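You operate a simulated robot arm through the tools that you are given. There is no shell and no other tool. Be economical: measure what you need, move in short steps, check, and stop when the job is done.

The job below is to be done with a simulated two-armed robot. You get a single attempt, and the scene is never put back.

Task
Take the red brush on the bare end of the bench and put it away on the right drain board. Then put the yellow cup on the upper shelf under the cup machine. Then open the bench drawer, put the green cup from the top of the bench in the inside of the bench drawer, then shut the drawer. The order counts.

The check looks at the end state, three seconds after you hand in, the way a careful person would. Anything else that was tipped, shoved, dropped, spilled or broken makes it a failure.

Robot
Two 6-joint arms with two-finger parallel grippers on one trunk, on a base that drives. Base frame: it is fixed to the floor where the robot stands at the start and does not move with it; the origin is under the middle of the robot, x ahead of it, y to its left, z up. Lengths are in mm, angles in rad, forces in N, time in s.
The left shoulder is at the start at [60, 187, 1122], the right one opposite. With the tool pointing down near the work surface each hand reaches from about 240 to 620 mm from the robot's upright axis, wherever it stands, measured 20 degrees to its own side. Places, roughly: bench drawer [400, -1500, 700]; green cup (6x6x3 cm) [400, -1000, 800]; inside of the bench drawer [400, -1500, 600]; right drain board [400, -6100, 800]; upper shelf under the cup machine [-2500, -2300, 500]; yellow cup (6x6x3 cm) [300, -900, 800]. Payload 1.57 kg a hand.
The tool frame of a hand sits at the grasp point between the pads (the TCP): z along the fingers, y along the line on which they close. The tips reach 30 mm beyond it. The gripper opens to 110 mm. The fingers are 24 mm wide and 12 mm thick; the gripper's body (48 by 112 mm) begins 78 mm behind the TCP.
Orientation is that of the tool frame in the base frame, as a unit quaternion [w, x, y, z]. With the fingers straight down and closing along the base's y, the tool's x points along the base's -x, its y along +y and its z along -z.

Tools
- The arms move only by the tool nudge_tool. It takes "left_targets", "right_targets" or both (then of equal length, played together; a hand with none holds still); each is a list of rows, each a list of 7 numbers: the shift along the tool's x, y, z in mm, then the turn, a rotation vector about the tool's x, y, z in rad, then the closure in counts, from 0 (fully open) to 255 (shut). In form: [[tx, ty, tz, wx, wy, wz, jaw], ...]. A call has 1 to 12 rows; each row is the pose to reach, as a shift and turn from the pose commanded when the call began, along the tool's axes at that moment. Rows are played at 5 a second. More than 50 mm and 0.15 rad between two rows, or a gripper value outside its range, and nothing of the call is played. Where a pose cannot be reached the arm comes as near as it can. A force on the tool above 40 N (or 10 N above the force at the start of the call, whichever is more), or a blocked arm, ends the call early, and 0.2 s more pass. Each finger travels about 153 mm/s and halts on what it meets, pressing with about 41 N; the grip force reading is that of the motor and also rises with nothing between the fingers. The clock runs only during rows and for 0.2 s after the last one: add rows that repeat a pose to give the fingers time. It gives the time, the measured TCP pose, the force on the tool (base axes), the opening and the grip force at its end, in the units of the frame above (readings bear some noise), with the torque about the TCP (base axes, N m) and any sound that the robot's microphone picked up.
- Cameras (640 x 400 px; columns grow to the right, rows downward): "scene" is now at [6.7, -43, 1663.6]; the picture's right is [-0.52, -0.85, 0.00], its down [-0.64, 0.39, -0.66] and it looks along [0.56, -0.34, -0.75] (base axes); focal length 272 px, centre (320, 200). "left" rides on the left gripper at [70, -16, -141] in its tool frame; the picture's right is [0.23, 0.97, 0.00], its down [-0.86, 0.20, -0.48] and it looks along [-0.47, 0.11, 0.88] (tool axes); focal length 222 px, centre (320, 200). "right" rides on the right gripper at [70, 16, -141] in its tool frame; the picture's right is [-0.23, 0.97, 0.00], its down [-0.86, -0.20, -0.48] and it looks along [-0.47, -0.11, 0.88] (tool axes); focal length 222 px, centre (320, 200). There is no depth. A picture from a camera that has moved, and an enlarged one, comes with that camera's place and axes in the base frame and with its lens.
- camera(camera): a new picture of that camera. No time passes.
- move_column(by): slides the trunk up (or, below 0, down) by that many mm; the arms and the scene camera ride with it, the base frame stays. It gives what a move gives, with no picture.
- base_move(legs): drives the robot by 1 to 6 legs, each [ahead, left, turn to the left] in mm, mm and rad, along the robot's own axes; the way and the turn of a leg run together, so that a leg with both is an arc; at most 1500 mm and 3.142 rad a leg. The arms and the cameras ride along, it lands a little off, and it stops where it bumps. It gives what a move gives.
- turn_head(pan, tilt): turns the head with the scene camera to pan (to the left, within 1.501 rad either way) and tilt (down, from -0.506 to 1.204), counted from straight ahead of the robot. It gives what a move gives.
- inspect(camera, box): a new picture of the part [left, top, right, bottom] of that camera's present view, enlarged. No time passes.
- hand_in(): hands the job in; it is judged then, once.

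Go step by step. Nothing tells you exact positions but the pictures and the camera data: compare them with the known pose of the tool, close in by small moves and look again before you grip or let go. The budget is 165 turns and 118 pictures, counting those below and the enlarged ones. Unless the task says otherwise, let go and move clear before handing in, and close with one line.

The tools are called after "Call:" as a command line: name --argument value ..., lists and objects as JSON in quotes. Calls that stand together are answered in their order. nudge_tool: Moves the arms, as the interface text tells. Its arguments: {"type":"object","properties":{"left_targets":{"type":"array","items":{"type":"array","items":{"type":"number"}}},"right_targets":{"type":"array","items":{"type":"array","items":{"type":"number"}}}},"required":[]} The other tools are called the same way: move_column (by) slides the trunk up or down; base_move (legs) drives the base; turn_head (pan, tilt) turns the head that bears the scene camera; camera (camera) takes a picture; inspect (camera, box) takes an enlarged picture of a part of a camera's view; hand_in () hands the job in.

At the start:

```text
clock: 0.0
left_position: [406.3, -1.0, 1077.9]
left_tool_rot: [0.0, 0.001, 1.0, 0.0]
left_ft_force: [-0.2, -0.1, -0.5]
left_ft_torque: [-0.02, 0.0, 0.02]
left_finger_gap: 110.0
left_grip_force: 0.0
right_position: [355.6, -369.5, 1153.4]
right_tool_rot: [0.0, 0.0, 1.0, 0.0]
right_ft_force: [-0.2, -0.5, 0.2]
right_ft_torque: [0.0, 0.02, -0.02]
right_finger_gap: 110.2
right_grip_force: 0.1
trunk travel left (down, up): [-750.0, 240.0]
robot x, y, heading: [-0.7, 2.9, -0.002]
head pan, tilt: [-0.548, 0.855]
```

scene: 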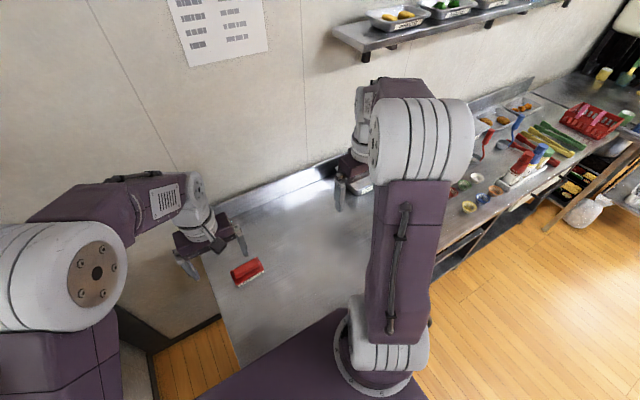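
right: 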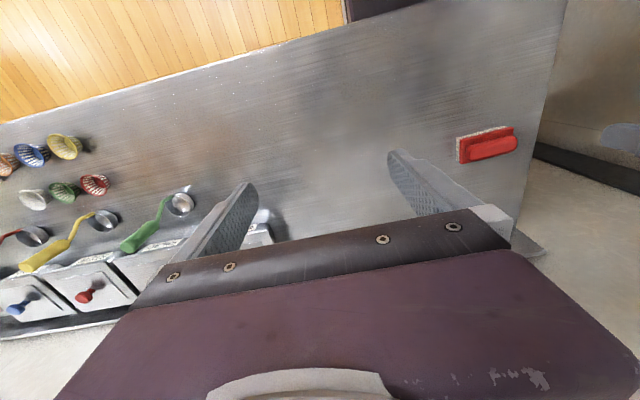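
left: 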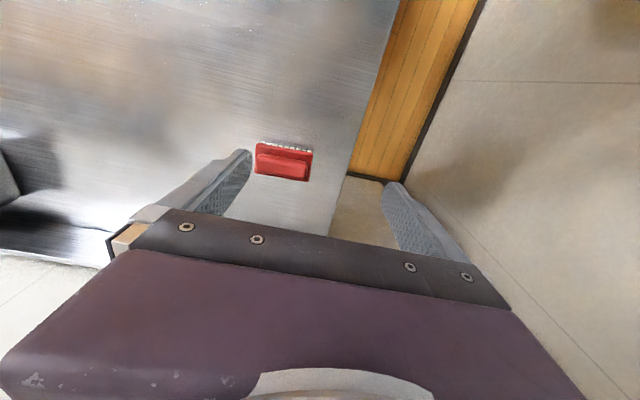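

The red brush lies near [480, -50, 830] by both cameras. I look at it enlarged first.

Call:
inspect --camera "left" --box '[220, 110, 360, 200]'

Call:
inspect --camera "scene" --box '[420, 60, 640, 240]'

Call:
inspect --camera "right" --box '[0, 110, 300, 300]'

```text
4.44 times, centred on (290, 155) of left
camera zoom: at [335.9, -17.4, 1219.4], right [-0.23, 0.97, 0.0], down [0.85, 0.2, 0.48], along [0.47, 0.11, -0.88], focal length 987 px, centre (453, 400)
```

zoom: 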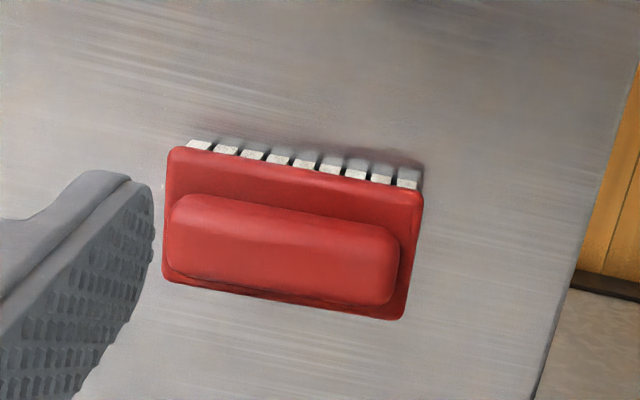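

```text
2.22 times, centred on (530, 150) of scene
camera zoom: at [6.7, -43.0, 1663.6], right [-0.52, -0.85, 0.0], down [-0.64, 0.39, -0.66], along [0.56, -0.34, -0.75], focal length 605 px, centre (-147, 311)
```

zoom: 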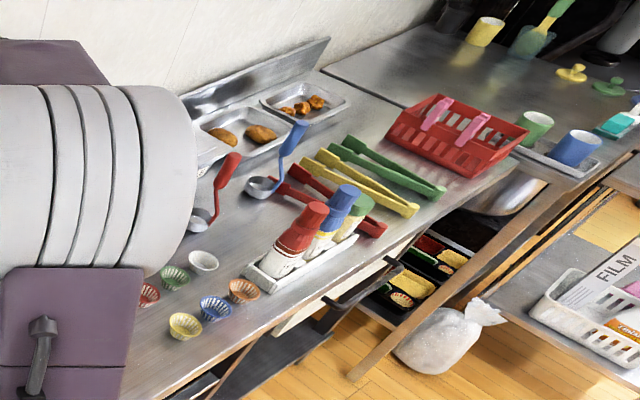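

```text
2.11 times, centred on (150, 205) of right
camera zoom: at [283.6, -353.3, 1295.7], right [0.23, 0.97, 0.0], down [0.86, -0.2, 0.48], along [0.47, -0.11, -0.88], focal length 468 px, centre (678, 190)
```

zoom: 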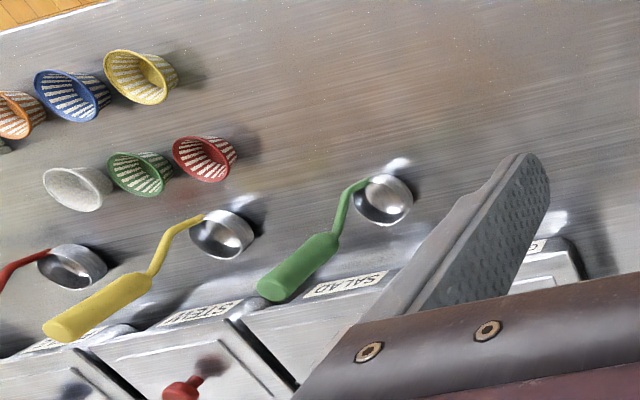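

The brush is about 98 mm along y and 55 mm along x, centred near [481, -50], and turned a few degrees. I turn the left hand so that it closes along x, move it above the brush, and look again.

Call:
nudge_tool --left_targets '[[-7, -4, 12, 0, 0, 0.137, 0], [-14, -9, 24, 0, 0, 0.274, 0], [-20, -13, 36, 0, 0, 0.411, 0], [-27, -18, 48, 0, 0, 0.548, 0], [-34, -22, 60, 0, 0, 0.685, 0], [-41, -27, 72, 0, 0, 0.822, 0], [-48, -31, 84, 0, 0, 0.959, 0], [-55, -36, 96, 0, 0, 1.096, 0], [-62, -40, 108, 0, 0, 1.233, 0], [-68, -45, 118, 0, 0, 1.37, 0], [-75, -49, 128, 0, 0, 1.506, 0], [-75, -49, 128, 0, 0, 1.506, 0]]'

Call:
camera --camera "left"

Call:
camera --camera "scene"

```text
clock: 2.6
left_position: [482.1, -50.6, 949.9]
left_tool_rot: [0.001, 0.684, 0.729, 0.001]
left_ft_force: [-0.9, 0.8, -0.6]
left_ft_torque: [0.01, 0.0, 0.01]
left_finger_gap: 110.0
left_grip_force: 0.1
right_position: [354.7, -368.8, 1154.5]
right_tool_rot: [0.0, 0.0, 1.0, 0.0]
right_ft_force: [0.2, 0.6, 0.3]
right_ft_torque: [0.0, 0.04, -0.02]
right_finger_gap: 110.1
right_grip_force: 0.1
trunk travel left (down, up): [-750.0, 240.0]
robot x, y, heading: [0.7, -1.3, -0.002]
head pan, tilt: [-0.548, 0.855]
```

```text
111 pictures are left
camera left: at [460.3, 18.4, 1091.6], right [0.96, 0.29, 0.0], down [0.25, -0.84, 0.48], along [0.14, -0.46, -0.88], focal length 222 px, centre (320, 200)
```

left: 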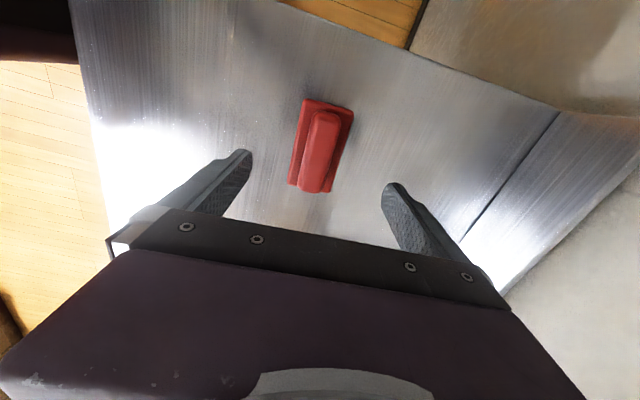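

```text
110 pictures are left
camera scene: at [6.4, -43.0, 1663.6], right [-0.52, -0.85, 0.0], down [-0.64, 0.39, -0.66], along [0.56, -0.34, -0.75], focal length 272 px, centre (320, 200)
```

scene: 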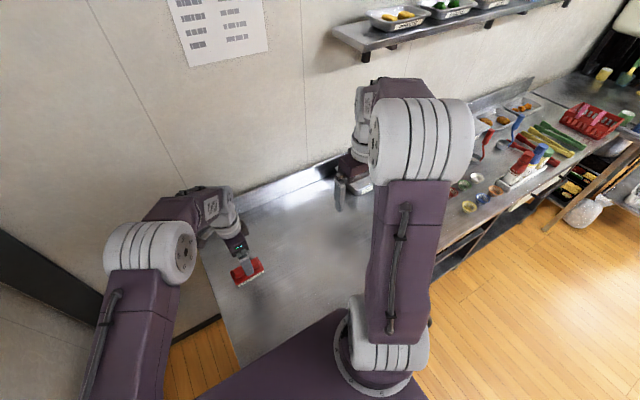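

The brush is centred under the hand. I go down so that the tips are just above the bench.

Call:
nudge_tool --left_targets '[[0, 0, 30, 0, 0, 0, 0], [0, 0, 60, 0, 0, 0, 0], [0, 0, 80, 0, 0, 0, 0], [0, 0, 90, 0, 0, 0, 0], [0, 0, 90, 0, 0, 0, 0]]'

Call:
camera --camera "left"

Call:
inspect --camera "scene" --box '[190, 220, 290, 300]'

```text
clock: 3.8
left_position: [482.1, -51.4, 860.3]
left_tool_rot: [0.0, 0.683, 0.73, 0.001]
left_ft_force: [0.2, 0.1, -0.4]
left_ft_torque: [0.03, -0.01, 0.04]
left_finger_gap: 109.9
left_grip_force: 0.0
right_position: [354.9, -368.6, 1154.4]
right_tool_rot: [0.0, 0.0, 1.0, 0.0]
right_ft_force: [0.7, 0.3, -0.2]
right_ft_torque: [0.0, 0.0, 0.05]
right_finger_gap: 109.9
right_grip_force: 0.1
trunk travel left (down, up): [-750.0, 240.0]
robot x, y, heading: [4.1, -0.3, 0.001]
head pan, tilt: [-0.548, 0.855]
```

```text
109 pictures are left
camera left: at [460.5, 17.6, 1001.6], right [0.96, 0.29, 0.0], down [0.25, -0.84, 0.48], along [0.14, -0.46, -0.88], focal length 222 px, centre (320, 200)
```

left: 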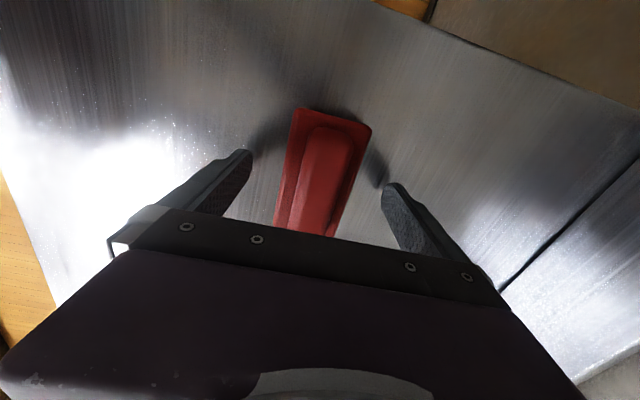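

```text
5.00 times, centred on (240, 260) of scene
camera zoom: at [6.6, -43.1, 1663.6], right [-0.52, -0.85, 0.0], down [-0.64, 0.39, -0.66], along [0.56, -0.34, -0.75], focal length 1362 px, centre (720, -100)
```

zoom: 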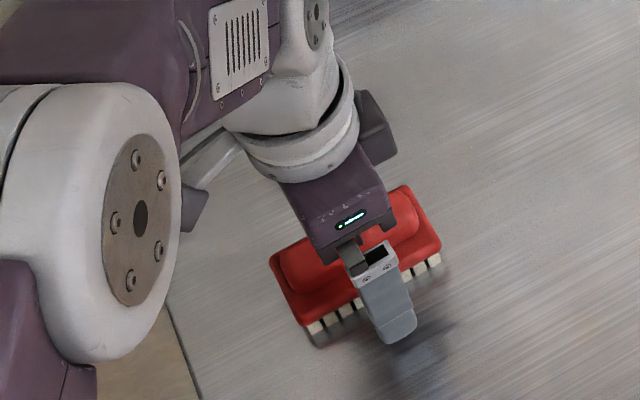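

Fingers straddle the brush. I close.

Call:
nudge_tool --left_targets '[[0, 0, 0, 0, 0, 0, 100], [0, 0, 0, 0, 0, 0, 160], [0, 0, 0, 0, 0, 0, 220], [0, 0, 0, 0, 0, 0, 255], [0, 0, 0, 0, 0, 0, 255]]'

Call:
camera --camera "left"

```text
clock: 5.0
left_position: [481.6, -51.1, 860.4]
left_tool_rot: [0.001, 0.684, 0.73, 0.0]
left_ft_force: [0.0, -0.8, -0.9]
left_ft_torque: [0.02, -0.01, 0.01]
left_finger_gap: 54.9
left_grip_force: 41.0
right_position: [353.4, -369.1, 1154.6]
right_tool_rot: [0.0, 0.0, 1.0, 0.0]
right_ft_force: [-0.2, 0.4, 0.0]
right_ft_torque: [-0.03, 0.0, 0.03]
right_finger_gap: 109.9
right_grip_force: 0.1
trunk travel left (down, up): [-750.0, 240.0]
robot x, y, heading: [2.5, -2.1, -0.001]
head pan, tilt: [-0.548, 0.855]
```

```text
107 pictures are left
camera left: at [460.6, 17.7, 1001.8], right [0.96, 0.29, 0.0], down [0.25, -0.84, 0.48], along [0.14, -0.46, -0.88], focal length 222 px, centre (320, 200)
```

left: 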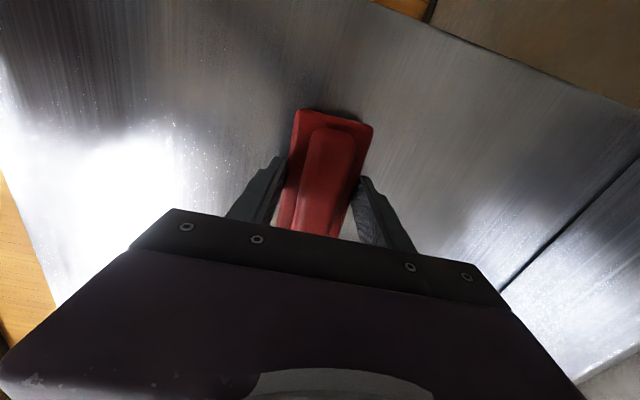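

The grip holds at 55 mm. I lift and draw the hand back, then look down the bench.

Call:
nudge_tool --left_targets '[[0, 0, -40, 0, 0, 0, 255], [0, 0, -80, 0, 0, 0, 255], [0, 0, -120, 0, 0, 0, 255], [0, 0, -160, 0, 0, 0, 255], [0, 0, -200, 0, 0, 0, 255], [0, -40, -220, 0, 0, 0, 255], [0, -80, -240, 0, 0, 0, 255], [0, -120, -240, 0, 0, 0, 255], [0, -120, -240, 0, 0, 0, 255]]'

Call:
turn_head --pan -1.3 --tilt 0.45

Call:
camera --camera "scene"

Call:
camera --camera "left"

```text
clock: 7.0
left_position: [360.7, -57.7, 1099.4]
left_tool_rot: [0.0, 0.684, 0.729, 0.001]
left_ft_force: [0.5, -0.8, -0.7]
left_ft_torque: [-0.01, -0.01, 0.02]
left_finger_gap: 55.0
left_grip_force: 40.9
right_position: [355.3, -369.1, 1153.2]
right_tool_rot: [0.0, 0.0, 1.0, 0.0]
right_ft_force: [-0.9, -0.4, 0.4]
right_ft_torque: [0.02, 0.03, 0.04]
right_finger_gap: 110.2
right_grip_force: 0.0
trunk travel left (down, up): [-750.0, 240.0]
robot x, y, heading: [-0.4, -2.8, 0.001]
head pan, tilt: [-0.548, 0.855]
```

```text
clock: 8.1
left_position: [360.3, -57.2, 1099.7]
left_tool_rot: [0.001, 0.684, 0.73, 0.001]
left_ft_force: [-0.6, 0.4, -1.5]
left_ft_torque: [-0.02, 0.02, 0.0]
left_finger_gap: 54.9
left_grip_force: 40.4
right_position: [353.6, -369.4, 1154.4]
right_tool_rot: [0.0, -0.001, 1.0, 0.0]
right_ft_force: [0.0, 0.3, -0.5]
right_ft_torque: [0.0, 0.01, 0.01]
right_finger_gap: 110.1
right_grip_force: 0.0
trunk travel left (down, up): [-750.0, 240.0]
robot x, y, heading: [1.2, -2.7, 0.002]
head pan, tilt: [-1.3, 0.45]
```

```text
106 pictures are left
camera scene: at [-35.0, -91.1, 1698.4], right [-0.96, -0.27, 0.0], down [-0.12, 0.42, -0.9], along [0.24, -0.87, -0.44], focal length 272 px, centre (320, 200)
```

scene: 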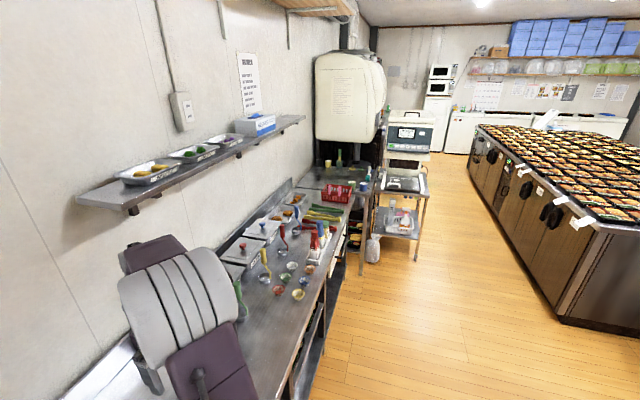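

```text
105 pictures are left
camera left: at [339.0, 11.6, 1241.4], right [0.96, 0.29, 0.0], down [0.25, -0.84, 0.48], along [0.14, -0.46, -0.88], focal length 222 px, centre (320, 200)
```

left: 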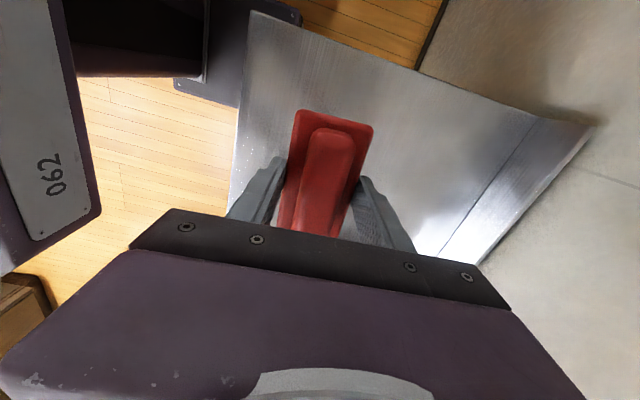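

The brush is held. I look at the far part and to the right side to plan the drive.

Call:
inspect --camera "scene" --box '[290, 40, 640, 270]'

Call:
turn_head --pan -1.5 --tilt 0.3

Call:
camera --camera "scene"

```text
1.74 times, centred on (465, 155) of scene
camera zoom: at [-35.0, -91.1, 1698.4], right [-0.96, -0.27, 0.0], down [-0.12, 0.42, -0.9], along [0.24, -0.87, -0.44], focal length 474 px, centre (68, 278)
```

zoom: 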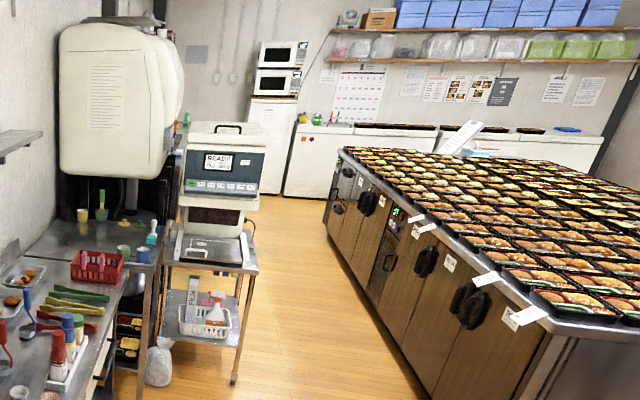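

```text
clock: 8.8
left_position: [360.8, -56.5, 1100.4]
left_tool_rot: [0.001, 0.684, 0.729, 0.001]
left_ft_force: [-0.7, 0.6, -0.7]
left_ft_torque: [0.02, 0.01, 0.04]
left_finger_gap: 55.1
left_grip_force: 41.3
right_position: [354.3, -370.3, 1154.0]
right_tool_rot: [0.0, 0.0, 1.0, 0.0]
right_ft_force: [0.0, -0.1, -0.5]
right_ft_torque: [-0.01, 0.01, -0.04]
right_finger_gap: 110.1
right_grip_force: 0.0
trunk travel left (down, up): [-750.0, 240.0]
robot x, y, heading: [2.0, 3.8, 0.001]
head pan, tilt: [-1.499, 0.3]
```

```text
103 pictures are left
camera scene: at [-53.0, -95.7, 1712.4], right [-1.0, -0.07, 0.0], down [-0.02, 0.3, -0.96], along [0.07, -0.95, -0.3], focal length 272 px, centre (320, 200)
```

scene: 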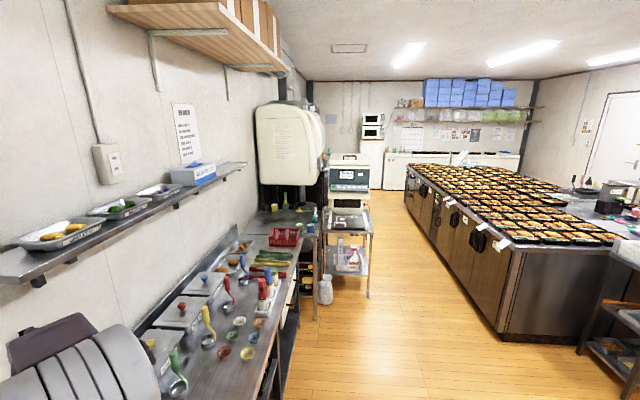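

The corridor runs along -y between the cart (x≈-370) and the bento counter (x≈-1330). I back off from the bench, turn right to face -y, and look.

Call:
base_move --legs '[[-350, 0, 0], [0, 0, -1.571]]'

Call:
turn_head --pan 0.0 --tilt 0.45

Call:
camera --camera "scene"

```text
clock: 11.1
left_position: [23.5, -57.7, 1101.3]
left_tool_rot: [0.001, 0.684, 0.729, 0.003]
left_ft_force: [-1.0, -0.4, -0.5]
left_ft_torque: [-0.02, -0.05, -0.01]
left_finger_gap: 55.1
left_grip_force: 40.8
right_position: [17.2, -370.9, 1155.3]
right_tool_rot: [0.002, 0.001, 1.0, 0.0]
right_ft_force: [-0.6, 0.3, 0.4]
right_ft_torque: [-0.03, -0.05, 0.02]
right_finger_gap: 110.1
right_grip_force: 0.0
trunk travel left (down, up): [-750.0, 240.0]
robot x, y, heading: [-332.0, -2.7, -0.004]
head pan, tilt: [-1.499, 0.3]
stopped in leg 1: the robot was blocked; the commanded pose is now the measured one
```

```text
clock: 12.7
left_position: [25.6, -56.6, 1100.0]
left_tool_rot: [0.001, 0.684, 0.729, 0.001]
left_ft_force: [0.6, -0.6, -0.2]
left_ft_torque: [0.0, 0.0, 0.01]
left_finger_gap: 55.1
left_grip_force: 40.7
right_position: [20.4, -370.5, 1153.7]
right_tool_rot: [0.0, 0.0, 1.0, 0.0]
right_ft_force: [0.1, 0.5, -0.3]
right_ft_torque: [0.02, 0.0, 0.0]
right_finger_gap: 110.0
right_grip_force: 0.1
trunk travel left (down, up): [-750.0, 240.0]
robot x, y, heading: [-330.8, 0.9, 0.001]
head pan, tilt: [0.0, 0.45]
```

```text
102 pictures are left
camera scene: at [-302.3, -2.7, 1698.5], right [0.0, -1.0, 0.0], down [-0.44, 0.0, -0.9], along [0.9, 0.0, -0.44], focal length 272 px, centre (320, 200)
```

scene: 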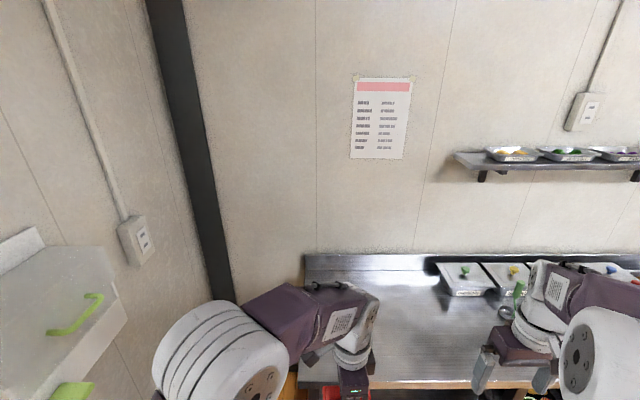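

I bumped something behind at x≈-332. I move a bit ahead and look left and right before turning.

Call:
base_move --legs '[[60, 0, 0]]'

Call:
turn_head --pan 1.5 --tilt 0.7

Call:
camera --camera "scene"

Call:
turn_head --pan -1.5 --tilt 0.7

Call:
camera --camera "scene"

```text
clock: 13.7
left_position: [81.0, -58.1, 1101.3]
left_tool_rot: [0.001, 0.684, 0.73, 0.002]
left_ft_force: [-0.7, -0.1, -0.8]
left_ft_torque: [0.01, -0.01, -0.01]
left_finger_gap: 54.9
left_grip_force: 40.9
right_position: [74.2, -370.4, 1155.8]
right_tool_rot: [0.002, 0.001, 1.0, 0.0]
right_ft_force: [-0.7, -0.6, 0.0]
right_ft_torque: [-0.02, -0.05, -0.01]
right_finger_gap: 109.7
right_grip_force: 0.0
trunk travel left (down, up): [-750.0, 240.0]
robot x, y, heading: [-276.0, 0.5, 0.002]
head pan, tilt: [0.0, 0.45]
```

```text
clock: 15.3
left_position: [84.4, -56.6, 1101.0]
left_tool_rot: [0.001, 0.684, 0.73, 0.001]
left_ft_force: [-0.6, -0.3, -0.3]
left_ft_torque: [0.0, -0.05, -0.01]
left_finger_gap: 54.9
left_grip_force: 41.0
right_position: [78.4, -369.9, 1154.3]
right_tool_rot: [0.0, 0.001, 1.0, 0.0]
right_ft_force: [0.2, 0.5, 1.1]
right_ft_torque: [0.0, -0.03, -0.02]
right_finger_gap: 109.8
right_grip_force: 0.0
trunk travel left (down, up): [-750.0, 240.0]
robot x, y, heading: [-276.3, -0.2, -0.004]
head pan, tilt: [1.499, 0.7]
```

```text
101 pictures are left
camera scene: at [-329.6, 82.2, 1676.3], right [1.0, -0.07, 0.0], down [-0.05, -0.64, -0.77], along [0.06, 0.76, -0.64], focal length 272 px, centre (320, 200)
```

scene: 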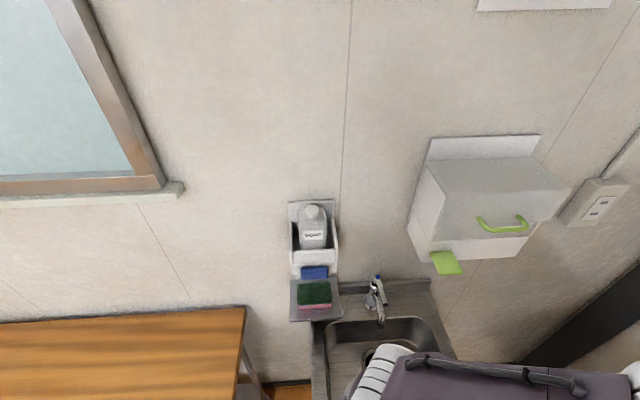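

```text
clock: 17.9
left_position: [85.5, -57.1, 1100.3]
left_tool_rot: [0.0, 0.685, 0.729, 0.001]
left_ft_force: [-1.5, -0.4, -1.3]
left_ft_torque: [0.01, -0.01, 0.02]
left_finger_gap: 54.8
left_grip_force: 41.5
right_position: [77.9, -371.2, 1153.7]
right_tool_rot: [0.0, 0.001, 1.0, 0.0]
right_ft_force: [-0.7, 0.6, 0.6]
right_ft_torque: [0.01, 0.01, 0.0]
right_finger_gap: 110.2
right_grip_force: 0.1
trunk travel left (down, up): [-750.0, 240.0]
robot x, y, heading: [-276.2, -5.0, 0.0]
head pan, tilt: [-1.499, 0.7]
```

```text
100 pictures are left
camera scene: at [-329.2, -87.3, 1676.3], right [-1.0, -0.07, 0.0], down [-0.05, 0.64, -0.76], along [0.05, -0.76, -0.64], focal length 272 px, centre (320, 200)
```

scene: 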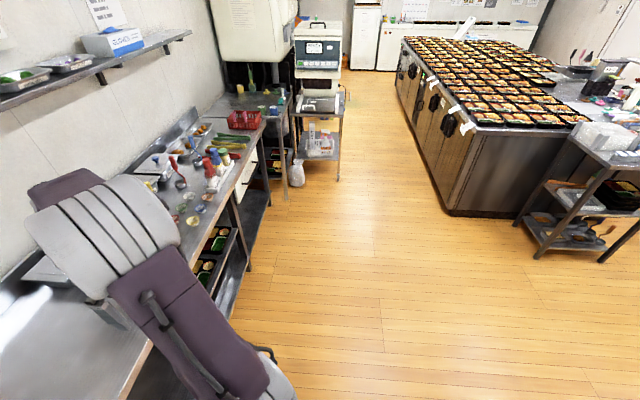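

The thing behind is a wooden table; to the right the floor is clear. I strafe right, turn to face -y, then shift to the corridor line x≈-850.

Call:
base_move --legs '[[0, -800, 0], [0, 0, -1.571], [0, -574, 0]]'

Call:
turn_head --pan 0.0 --tilt 0.4

Call:
camera --camera "scene"

```text
clock: 28.8
left_position: [-901.8, -1166.3, 1101.3]
left_tool_rot: [0.001, 0.999, 0.047, 0.0]
left_ft_force: [-0.3, -0.9, -0.5]
left_ft_torque: [-0.02, -0.03, -0.01]
left_finger_gap: 55.2
left_grip_force: 40.9
right_position: [-1216.3, -1168.7, 1154.1]
right_tool_rot: [-0.001, 0.697, 0.717, 0.0]
right_ft_force: [-0.3, -0.1, -0.8]
right_ft_torque: [0.0, 0.0, 0.03]
right_finger_gap: 109.9
right_grip_force: 0.0
trunk travel left (down, up): [-750.0, 240.0]
robot x, y, heading: [-854.5, -805.0, -1.54]
head pan, tilt: [-1.499, 0.7]
```

```text
clock: 30.4
left_position: [-902.0, -1166.0, 1100.5]
left_tool_rot: [0.0, 0.999, 0.048, 0.0]
left_ft_force: [0.3, 0.1, -0.2]
left_ft_torque: [0.02, -0.02, 0.0]
left_finger_gap: 55.1
left_grip_force: 40.4
right_position: [-1216.8, -1169.6, 1154.3]
right_tool_rot: [-0.001, 0.697, 0.717, 0.0]
right_ft_force: [-0.3, -0.1, -0.2]
right_ft_torque: [0.03, -0.01, -0.02]
right_finger_gap: 110.1
right_grip_force: 0.0
trunk travel left (down, up): [-750.0, 240.0]
robot x, y, heading: [-858.4, -807.5, -1.546]
head pan, tilt: [0.0, 0.4]
```

```text
99 pictures are left
camera scene: at [-856.0, -838.9, 1703.1], right [-1.0, -0.03, 0.0], down [-0.01, 0.39, -0.92], along [0.03, -0.92, -0.39], focal length 272 px, centre (320, 200)
```

scene: 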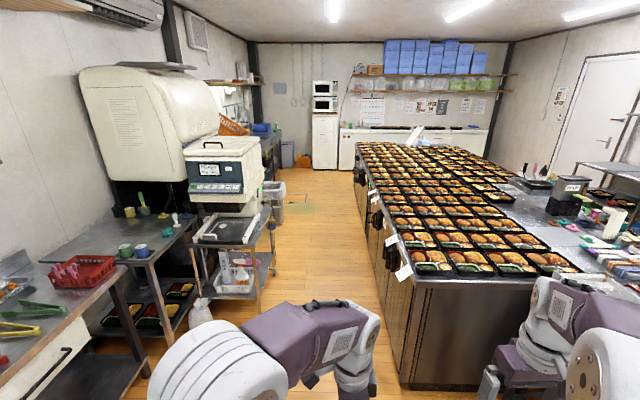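

The corridor is about 800 mm free. I raise the trunk so that the left elbow clears the machine on the cart, then straighten and drive on.

Call:
move_column --by 230

Call:
base_move --legs '[[0, 0, -0.025], [1200, 20, 0]]'

Call:
camera --camera "scene"

```text
clock: 32.9
left_position: [-901.5, -1165.5, 1330.1]
left_tool_rot: [0.0, 0.999, 0.047, 0.0]
left_ft_force: [0.7, 0.1, -1.2]
left_ft_torque: [-0.02, 0.04, -0.01]
left_finger_gap: 55.1
left_grip_force: 40.9
right_position: [-1215.7, -1168.9, 1384.8]
right_tool_rot: [0.001, 0.696, 0.718, 0.0]
right_ft_force: [-1.0, 0.5, 0.0]
right_ft_torque: [-0.01, -0.01, -0.02]
right_finger_gap: 109.7
right_grip_force: 0.1
trunk travel left (down, up): [-980.0, 10.0]
robot x, y, heading: [-861.5, -801.1, -1.543]
head pan, tilt: [0.0, 0.4]
```

```text
clock: 39.4
left_position: [-850.6, -2386.5, 1330.6]
left_tool_rot: [0.001, 0.999, 0.053, 0.0]
left_ft_force: [0.3, 0.5, -1.1]
left_ft_torque: [0.01, 0.03, 0.01]
left_finger_gap: 54.9
left_grip_force: 40.5
right_position: [-1163.1, -2394.1, 1384.5]
right_tool_rot: [0.001, 0.691, 0.722, 0.0]
right_ft_force: [-0.2, -0.7, -0.1]
right_ft_torque: [0.01, -0.01, -0.01]
right_finger_gap: 110.1
right_grip_force: 0.0
trunk travel left (down, up): [-980.0, 10.0]
robot x, y, heading: [-810.2, -2025.9, -1.524]
head pan, tilt: [0.0, 0.4]
```

```text
98 pictures are left
camera scene: at [-806.9, -2059.7, 1933.2], right [-1.0, -0.04, 0.0], down [-0.02, 0.39, -0.92], along [0.04, -0.92, -0.39], focal length 272 px, centre (320, 200)
```

scene: 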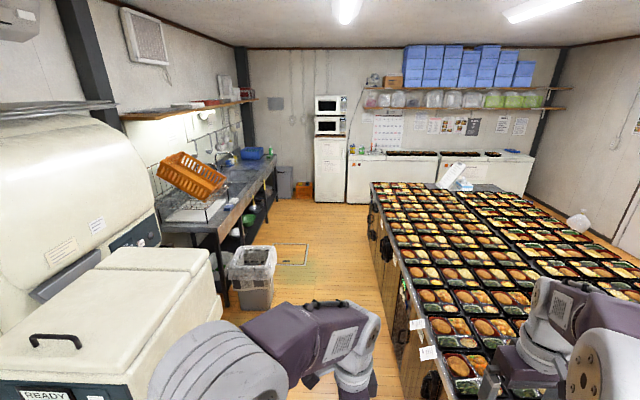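

Clear so far; I correct the heading and go on down the corridor.

Call:
base_move --legs '[[0, 0, -0.046], [1500, 0, 0], [600, 0, 0]]'

Call:
turn_head --pan 0.5 --tilt 0.5

Call:
camera --camera "scene"

```text
clock: 50.2
left_position: [-817.0, -4481.5, 1331.0]
left_tool_rot: [0.0, 0.999, 0.049, 0.0]
left_ft_force: [0.2, 0.0, -1.3]
left_ft_torque: [-0.02, 0.02, 0.02]
left_finger_gap: 55.1
left_grip_force: 40.9
right_position: [-1131.4, -4487.4, 1385.2]
right_tool_rot: [0.002, 0.695, 0.719, 0.0]
right_ft_force: [-0.4, 0.5, -0.3]
right_ft_torque: [-0.01, -0.01, 0.01]
right_finger_gap: 110.1
right_grip_force: 0.1
trunk travel left (down, up): [-980.0, 10.0]
robot x, y, heading: [-770.9, -4123.1, -1.537]
head pan, tilt: [0.0, 0.4]
```

```text
clock: 51.1
left_position: [-816.8, -4484.7, 1330.7]
left_tool_rot: [0.001, 0.999, 0.049, 0.0]
left_ft_force: [0.3, -0.5, -0.4]
left_ft_torque: [0.02, -0.01, -0.03]
left_finger_gap: 54.8
left_grip_force: 41.0
right_position: [-1130.3, -4489.3, 1384.2]
right_tool_rot: [-0.002, 0.695, 0.719, 0.001]
right_ft_force: [0.5, 0.4, -0.2]
right_ft_torque: [0.01, 0.03, 0.03]
right_finger_gap: 110.1
right_grip_force: 0.0
trunk travel left (down, up): [-980.0, 10.0]
robot x, y, heading: [-770.9, -4120.8, -1.535]
head pan, tilt: [0.499, 0.499]
```

```text
97 pictures are left
camera scene: at [-729.1, -4144.3, 1924.0], right [-0.86, -0.51, 0.0], down [-0.24, 0.41, -0.88], along [0.44, -0.76, -0.48], focal length 272 px, centre (320, 200)
```

scene: 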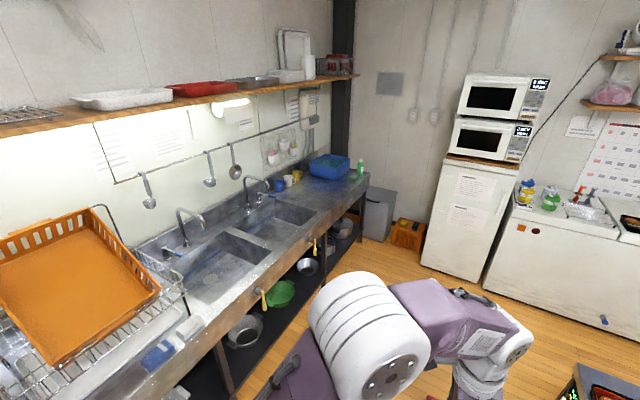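

The right drain board is the area right of the sinks, in front of the blue tub (about [250, -6050]). I drive on, turn left to face the sinks, and strafe right.

Call:
base_move --legs '[[1000, 0, -0.035], [0, 0, 1.571], [0, -850, 0]]'

Call:
turn_head --pan -0.2 --tilt 0.7

Call:
camera --camera "scene"

```text
clock: 64.3
left_position: [-374.1, -6005.2, 1330.1]
left_tool_rot: [0.001, 0.675, 0.737, -0.001]
left_ft_force: [1.0, -0.1, -0.3]
left_ft_torque: [0.01, 0.0, 0.02]
left_finger_gap: 55.1
left_grip_force: 41.0
right_position: [-371.8, -6318.6, 1384.1]
right_tool_rot: [0.001, -0.013, 1.0, 0.0]
right_ft_force: [0.0, 0.7, 1.0]
right_ft_torque: [0.0, 0.0, 0.0]
right_finger_gap: 109.9
right_grip_force: 0.0
trunk travel left (down, up): [-980.0, 10.0]
robot x, y, heading: [-732.2, -5955.5, 0.027]
head pan, tilt: [0.499, 0.499]
```

```text
clock: 65.3
left_position: [-374.3, -6007.2, 1330.2]
left_tool_rot: [0.0, 0.674, 0.738, 0.0]
left_ft_force: [-0.4, 0.4, -1.1]
left_ft_torque: [0.04, -0.04, -0.03]
left_finger_gap: 55.1
left_grip_force: 40.7
right_position: [-372.6, -6319.4, 1384.6]
right_tool_rot: [0.0, -0.012, 1.0, 0.0]
right_ft_force: [-0.2, 0.9, -0.5]
right_ft_torque: [-0.03, 0.0, -0.03]
right_finger_gap: 110.1
right_grip_force: 0.0
trunk travel left (down, up): [-980.0, 10.0]
robot x, y, heading: [-736.8, -5955.2, 0.027]
head pan, tilt: [-0.201, 0.7]
```

```text
96 pictures are left
camera scene: at [-712.0, -5977.9, 1906.3], right [-0.17, -0.98, 0.0], down [-0.63, 0.11, -0.77], along [0.75, -0.13, -0.64], focal length 272 px, centre (320, 200)
```

scene: 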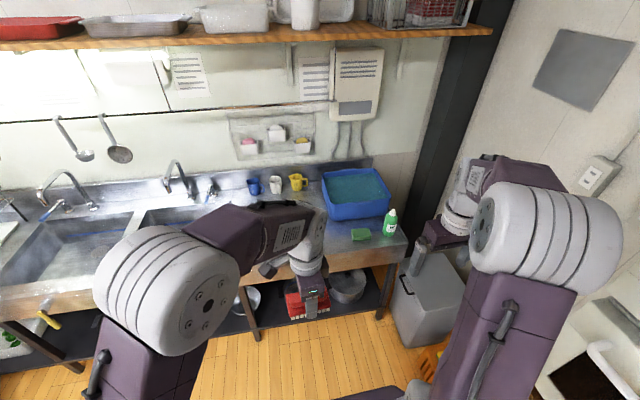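

I see the drain board with cups, tub, sponge and soap at the back and right; the front-left part of it looks free. I move ahead and look with the hand camera.

Call:
base_move --legs '[[420, 0, -0.027]]'

Call:
turn_head --pan -0.2 --tilt 0.85

Call:
camera --camera "scene"

Call:
camera --camera "left"

Call:
camera --camera "right"

```text
clock: 67.9
left_position: [42.8, -6002.6, 1330.4]
left_tool_rot: [0.001, 0.679, 0.734, 0.001]
left_ft_force: [0.5, 0.4, -1.2]
left_ft_torque: [0.0, 0.0, 0.02]
left_finger_gap: 55.1
left_grip_force: 41.0
right_position: [43.1, -6314.5, 1385.3]
right_tool_rot: [0.001, -0.007, 1.0, 0.0]
right_ft_force: [-0.1, 1.2, 0.3]
right_ft_torque: [-0.01, -0.03, 0.04]
right_finger_gap: 109.9
right_grip_force: 0.1
trunk travel left (down, up): [-980.0, 10.0]
robot x, y, heading: [-315.1, -5949.7, 0.021]
head pan, tilt: [-0.201, 0.7]
```

```text
clock: 68.6
left_position: [45.8, -6001.2, 1330.2]
left_tool_rot: [0.001, 0.679, 0.734, 0.001]
left_ft_force: [0.7, 0.2, -0.2]
left_ft_torque: [-0.01, -0.04, 0.02]
left_finger_gap: 55.0
left_grip_force: 40.8
right_position: [42.7, -6316.1, 1385.1]
right_tool_rot: [0.0, -0.007, 1.0, 0.0]
right_ft_force: [0.4, -0.4, 0.1]
right_ft_torque: [-0.02, -0.02, -0.02]
right_finger_gap: 109.9
right_grip_force: 0.0
trunk travel left (down, up): [-980.0, 10.0]
robot x, y, heading: [-311.7, -5949.1, 0.016]
head pan, tilt: [-0.201, 0.85]
```

```text
95 pictures are left
camera scene: at [-299.0, -5968.3, 1894.1], right [-0.18, -0.98, 0.0], down [-0.74, 0.14, -0.66], along [0.65, -0.12, -0.75], focal length 272 px, centre (320, 200)
```

scene: 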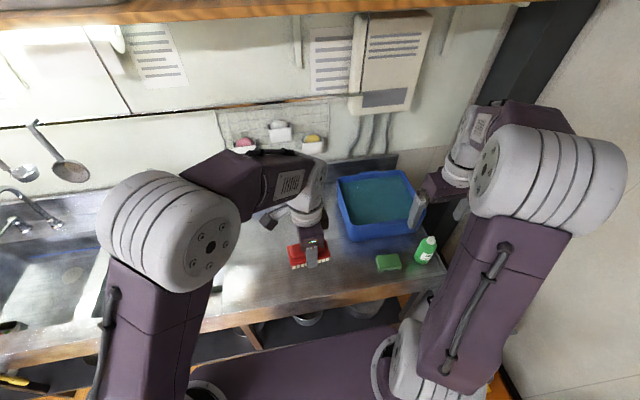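

```text
94 pictures are left
camera left: at [22.9, -5933.8, 1471.8], right [0.95, 0.3, 0.0], down [0.27, -0.84, 0.48], along [0.15, -0.46, -0.88], focal length 222 px, centre (320, 200)
```

left: 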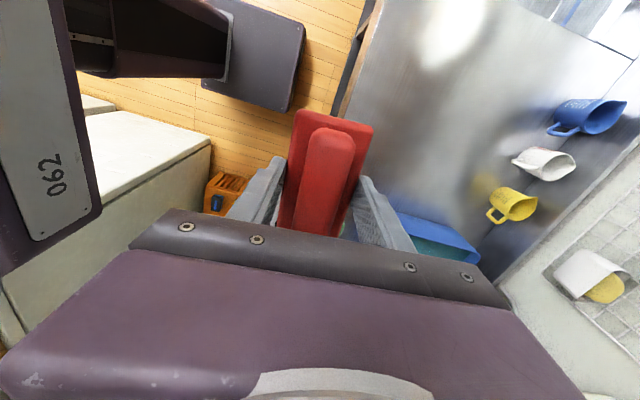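

```text
93 pictures are left
camera right: at [-27.0, -6299.5, 1526.3], right [0.21, 0.98, 0.0], down [0.86, -0.19, 0.48], along [0.47, -0.1, -0.88], focal length 222 px, centre (320, 200)
```

right: 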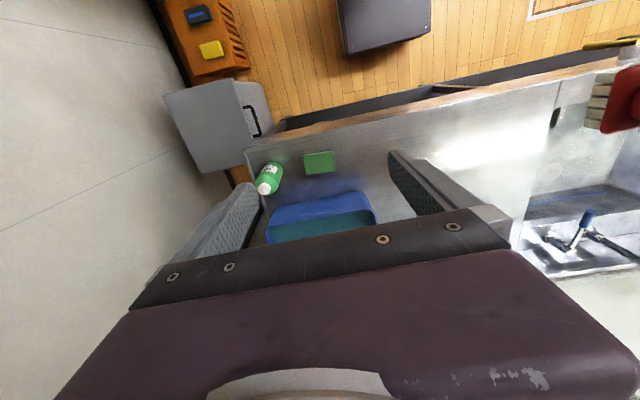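

The drain board spans y≈-5660..-6600 behind a front lip at x≈115; the free spot near [270, -6040] is good. I move 80 mm closer and lower the trunk.

Call:
base_move --legs '[[80, 0, -0.018]]'

Call:
move_column --by -230

```text
clock: 69.7
left_position: [111.6, -6008.6, 1334.1]
left_tool_rot: [0.003, 0.687, 0.727, 0.004]
left_ft_force: [-1.8, -0.5, -0.8]
left_ft_torque: [-0.03, -0.11, -0.02]
left_finger_gap: 54.9
left_grip_force: 40.8
right_position: [103.4, -6320.8, 1387.5]
right_tool_rot: [0.005, 0.003, 1.0, -0.001]
right_ft_force: [-1.2, 0.0, 0.3]
right_ft_torque: [-0.02, -0.09, -0.02]
right_finger_gap: 110.1
right_grip_force: 0.1
trunk travel left (down, up): [-980.0, 10.0]
robot x, y, heading: [-233.7, -5950.0, -0.007]
head pan, tilt: [-0.201, 0.85]
```

```text
clock: 72.1
left_position: [123.1, -6007.8, 1100.8]
left_tool_rot: [0.001, 0.687, 0.727, 0.001]
left_ft_force: [-0.3, -0.6, -0.4]
left_ft_torque: [0.04, 0.01, 0.01]
left_finger_gap: 55.0
left_grip_force: 40.2
right_position: [114.8, -6322.6, 1152.5]
right_tool_rot: [0.0, 0.003, 1.0, 0.0]
right_ft_force: [-0.7, 0.4, -0.3]
right_ft_torque: [-0.01, 0.0, 0.01]
right_finger_gap: 110.0
right_grip_force: 0.0
trunk travel left (down, up): [-750.0, 240.0]
robot x, y, heading: [-234.4, -5949.9, -0.007]
head pan, tilt: [-0.201, 0.85]
```

Call:
nudge_tool --left_targets '[[-10, 37, 20, 0, 0, 0, 255], [-20, 75, 50, 0, 0, 0, 255], [-30, 112, 80, 0, 0, 0, 255], [-40, 150, 110, 0, 0, 0, 255], [-40, 150, 145, 0, 0, 0, 255], [-40, 150, 180, 0, 0, 0, 255], [-40, 150, 180, 0, 0, 0, 255]]'

Call:
camera --camera "scene"

Call:
camera --camera "left"

```text
clock: 73.7
left_position: [275.9, -6041.3, 919.7]
left_tool_rot: [0.0, 0.686, 0.727, -0.001]
left_ft_force: [-0.2, -0.1, -0.7]
left_ft_torque: [-0.02, 0.06, -0.01]
left_finger_gap: 55.2
left_grip_force: 41.4
right_position: [116.8, -6323.3, 1154.2]
right_tool_rot: [0.001, 0.003, 1.0, 0.0]
right_ft_force: [-0.7, 0.6, 0.1]
right_ft_torque: [0.03, 0.0, -0.02]
right_finger_gap: 110.1
right_grip_force: 0.1
trunk travel left (down, up): [-750.0, 240.0]
robot x, y, heading: [-237.5, -5951.0, -0.005]
head pan, tilt: [-0.201, 0.85]
```

```text
92 pictures are left
camera scene: at [-218.9, -5968.4, 1664.0], right [-0.2, -0.98, 0.0], down [-0.74, 0.15, -0.66], along [0.65, -0.13, -0.75], focal length 272 px, centre (320, 200)
```

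scene: 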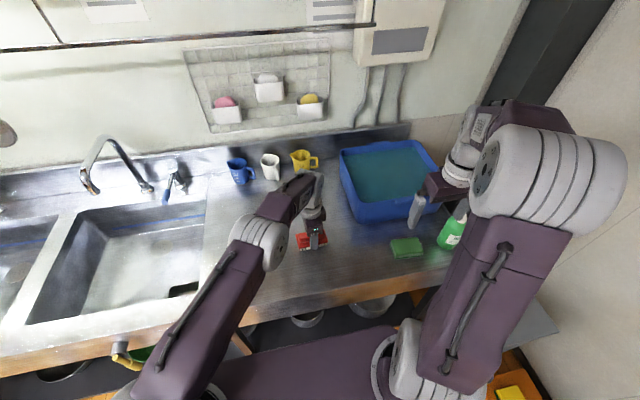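

```text
91 pictures are left
camera left: at [255.4, -5972.3, 1061.0], right [0.96, 0.28, 0.0], down [0.25, -0.84, 0.48], along [0.14, -0.46, -0.88], focal length 222 px, centre (320, 200)
```

left: 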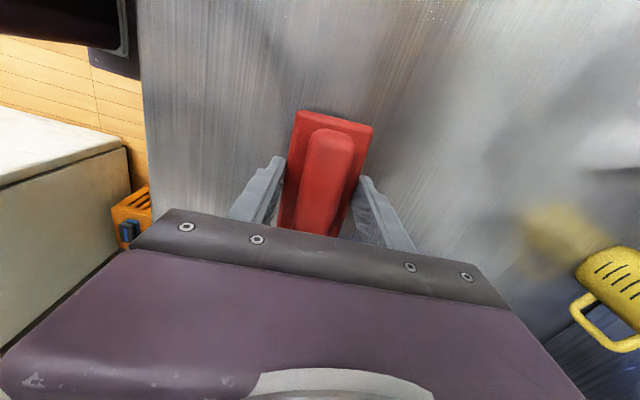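

The spot is free. I lower slowly toward contact.

Call:
nudge_tool --left_targets '[[0, 0, 20, 0, 0, 0, 255], [0, 0, 35, 0, 0, 0, 255], [0, 0, 45, 0, 0, 0, 255], [0, 0, 50, 0, 0, 0, 255], [0, 0, 50, 0, 0, 0, 255]]'

Call:
camera --camera "left"

```text
clock: 74.6
left_position: [275.1, -6042.2, 880.6]
left_tool_rot: [0.006, 0.686, 0.728, 0.001]
left_ft_force: [-6.0, 2.6, 21.1]
left_ft_torque: [0.22, 0.83, -0.06]
left_finger_gap: 55.1
left_grip_force: 41.3
right_position: [114.6, -6321.2, 1155.5]
right_tool_rot: [0.0, 0.003, 1.0, -0.001]
right_ft_force: [-0.4, -0.9, 0.4]
right_ft_torque: [0.01, 0.03, 0.0]
right_finger_gap: 109.8
right_grip_force: 0.0
trunk travel left (down, up): [-750.0, 240.0]
robot x, y, heading: [-235.1, -5948.4, -0.007]
head pan, tilt: [-0.201, 0.85]
stopped in row 4 (left hand): the force on the tool passed its limit (the readings are from after the stop); the commanded pose is now the measured one
```

```text
90 pictures are left
camera left: at [254.1, -5972.3, 1021.2], right [0.96, 0.28, 0.01], down [0.25, -0.84, 0.48], along [0.14, -0.46, -0.87], focal length 222 px, centre (320, 200)
```

left: 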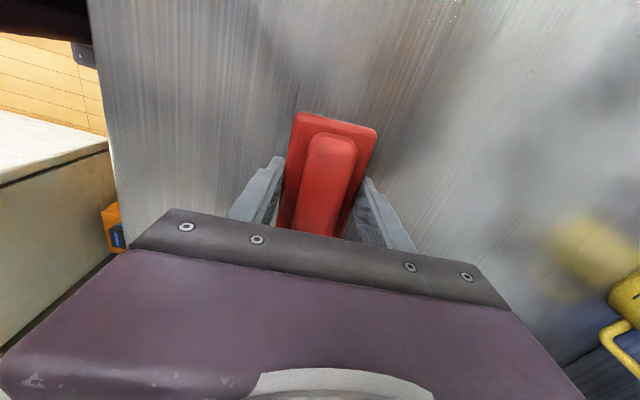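

Contact at z≈880, so the brush rests on the board. I open, then rise clear.

Call:
nudge_tool --left_targets '[[0, 0, -1, 0, 0, 0, 255], [0, 0, -1, 0, 0, 0, 80], [0, 0, -1, 0, 0, 0, 20], [0, 0, -1, 0, 0, 0, 0], [0, 0, -1, 0, 0, 0, 0]]'

Call:
nudge_tool --left_targets '[[0, 0, -30, 0, 0, 0, 0], [0, 0, -70, 0, 0, 0, 0], [0, 0, -120, 0, 0, 0, 0], [0, 0, -170, 0, 0, 0, 0], [0, -50, -200, 0, 0, 0, 0], [0, -90, -220, 0, 0, 0, 0], [0, -130, -220, 0, 0, 0, 0], [0, -130, -220, 0, 0, 0, 0]]'

Call:
camera --camera "scene"

Call:
inspect --camera "scene" --box '[230, 130, 470, 280]'

```text
clock: 75.8
left_position: [280.5, -6041.3, 880.6]
left_tool_rot: [0.005, 0.686, 0.728, 0.0]
left_ft_force: [25.3, 3.5, 30.8]
left_ft_torque: [0.39, 0.71, -0.41]
left_finger_gap: 87.5
left_grip_force: 0.1
right_position: [117.6, -6320.6, 1154.3]
right_tool_rot: [-0.001, 0.002, 1.0, -0.001]
right_ft_force: [-0.3, -0.2, 0.2]
right_ft_torque: [0.02, 0.0, 0.02]
right_finger_gap: 110.1
right_grip_force: 0.0
trunk travel left (down, up): [-750.0, 240.0]
robot x, y, heading: [-239.9, -5949.8, -0.008]
head pan, tilt: [-0.201, 0.85]
```

```text
refused: row 5 steps farther than a row can; nothing moved
```

```text
89 pictures are left
camera scene: at [-218.0, -5966.6, 1664.1], right [-0.2, -0.98, 0.0], down [-0.74, 0.15, -0.66], along [0.65, -0.14, -0.75], focal length 272 px, centre (320, 200)
```

scene: 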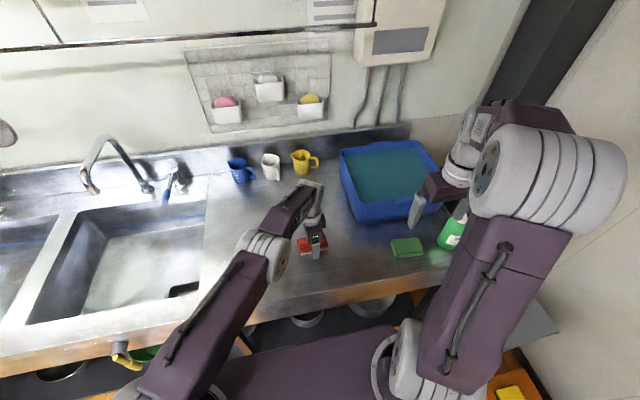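

```text
2.67 times, centred on (350, 205) of scene
camera zoom: at [-218.0, -5966.6, 1664.1], right [-0.2, -0.98, 0.0], down [-0.74, 0.15, -0.66], along [0.65, -0.14, -0.75], focal length 726 px, centre (240, 187)
```

zoom: 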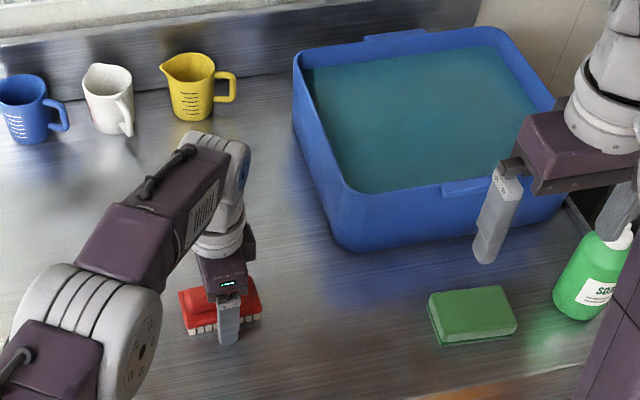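

A finger presses on something, so I rise straight up gently with the jaws as they are.

Call:
nudge_tool --left_targets '[[0, 0, -5, 0, 0, 0, 0], [0, 0, -12, 0, 0, 0, 0], [0, 0, -30, 0, 0, 0, 0], [0, 0, -60, 0, 0, 0, 0], [0, 0, -60, 0, 0, 0, 0]]'

Call:
camera --camera "left"

```text
clock: 77.0
left_position: [277.2, -6039.3, 937.6]
left_tool_rot: [0.003, 0.686, 0.728, 0.0]
left_ft_force: [-0.6, -0.1, 0.1]
left_ft_torque: [-0.02, 0.02, 0.02]
left_finger_gap: 109.8
left_grip_force: 0.0
right_position: [116.4, -6321.8, 1155.3]
right_tool_rot: [-0.001, 0.003, 1.0, 0.0]
right_ft_force: [-0.6, -0.1, 0.2]
right_ft_torque: [-0.02, -0.02, 0.0]
right_finger_gap: 109.8
right_grip_force: 0.0
trunk travel left (down, up): [-750.0, 240.0]
robot x, y, heading: [-237.6, -5954.8, -0.005]
head pan, tilt: [-0.201, 0.85]
```

```text
87 pictures are left
camera left: at [255.6, -5971.0, 1078.3], right [0.96, 0.28, 0.0], down [0.25, -0.84, 0.48], along [0.14, -0.46, -0.88], focal length 222 px, centre (320, 200)
```

left: 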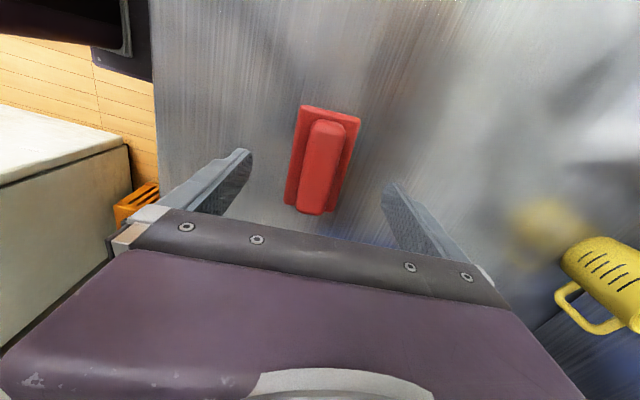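

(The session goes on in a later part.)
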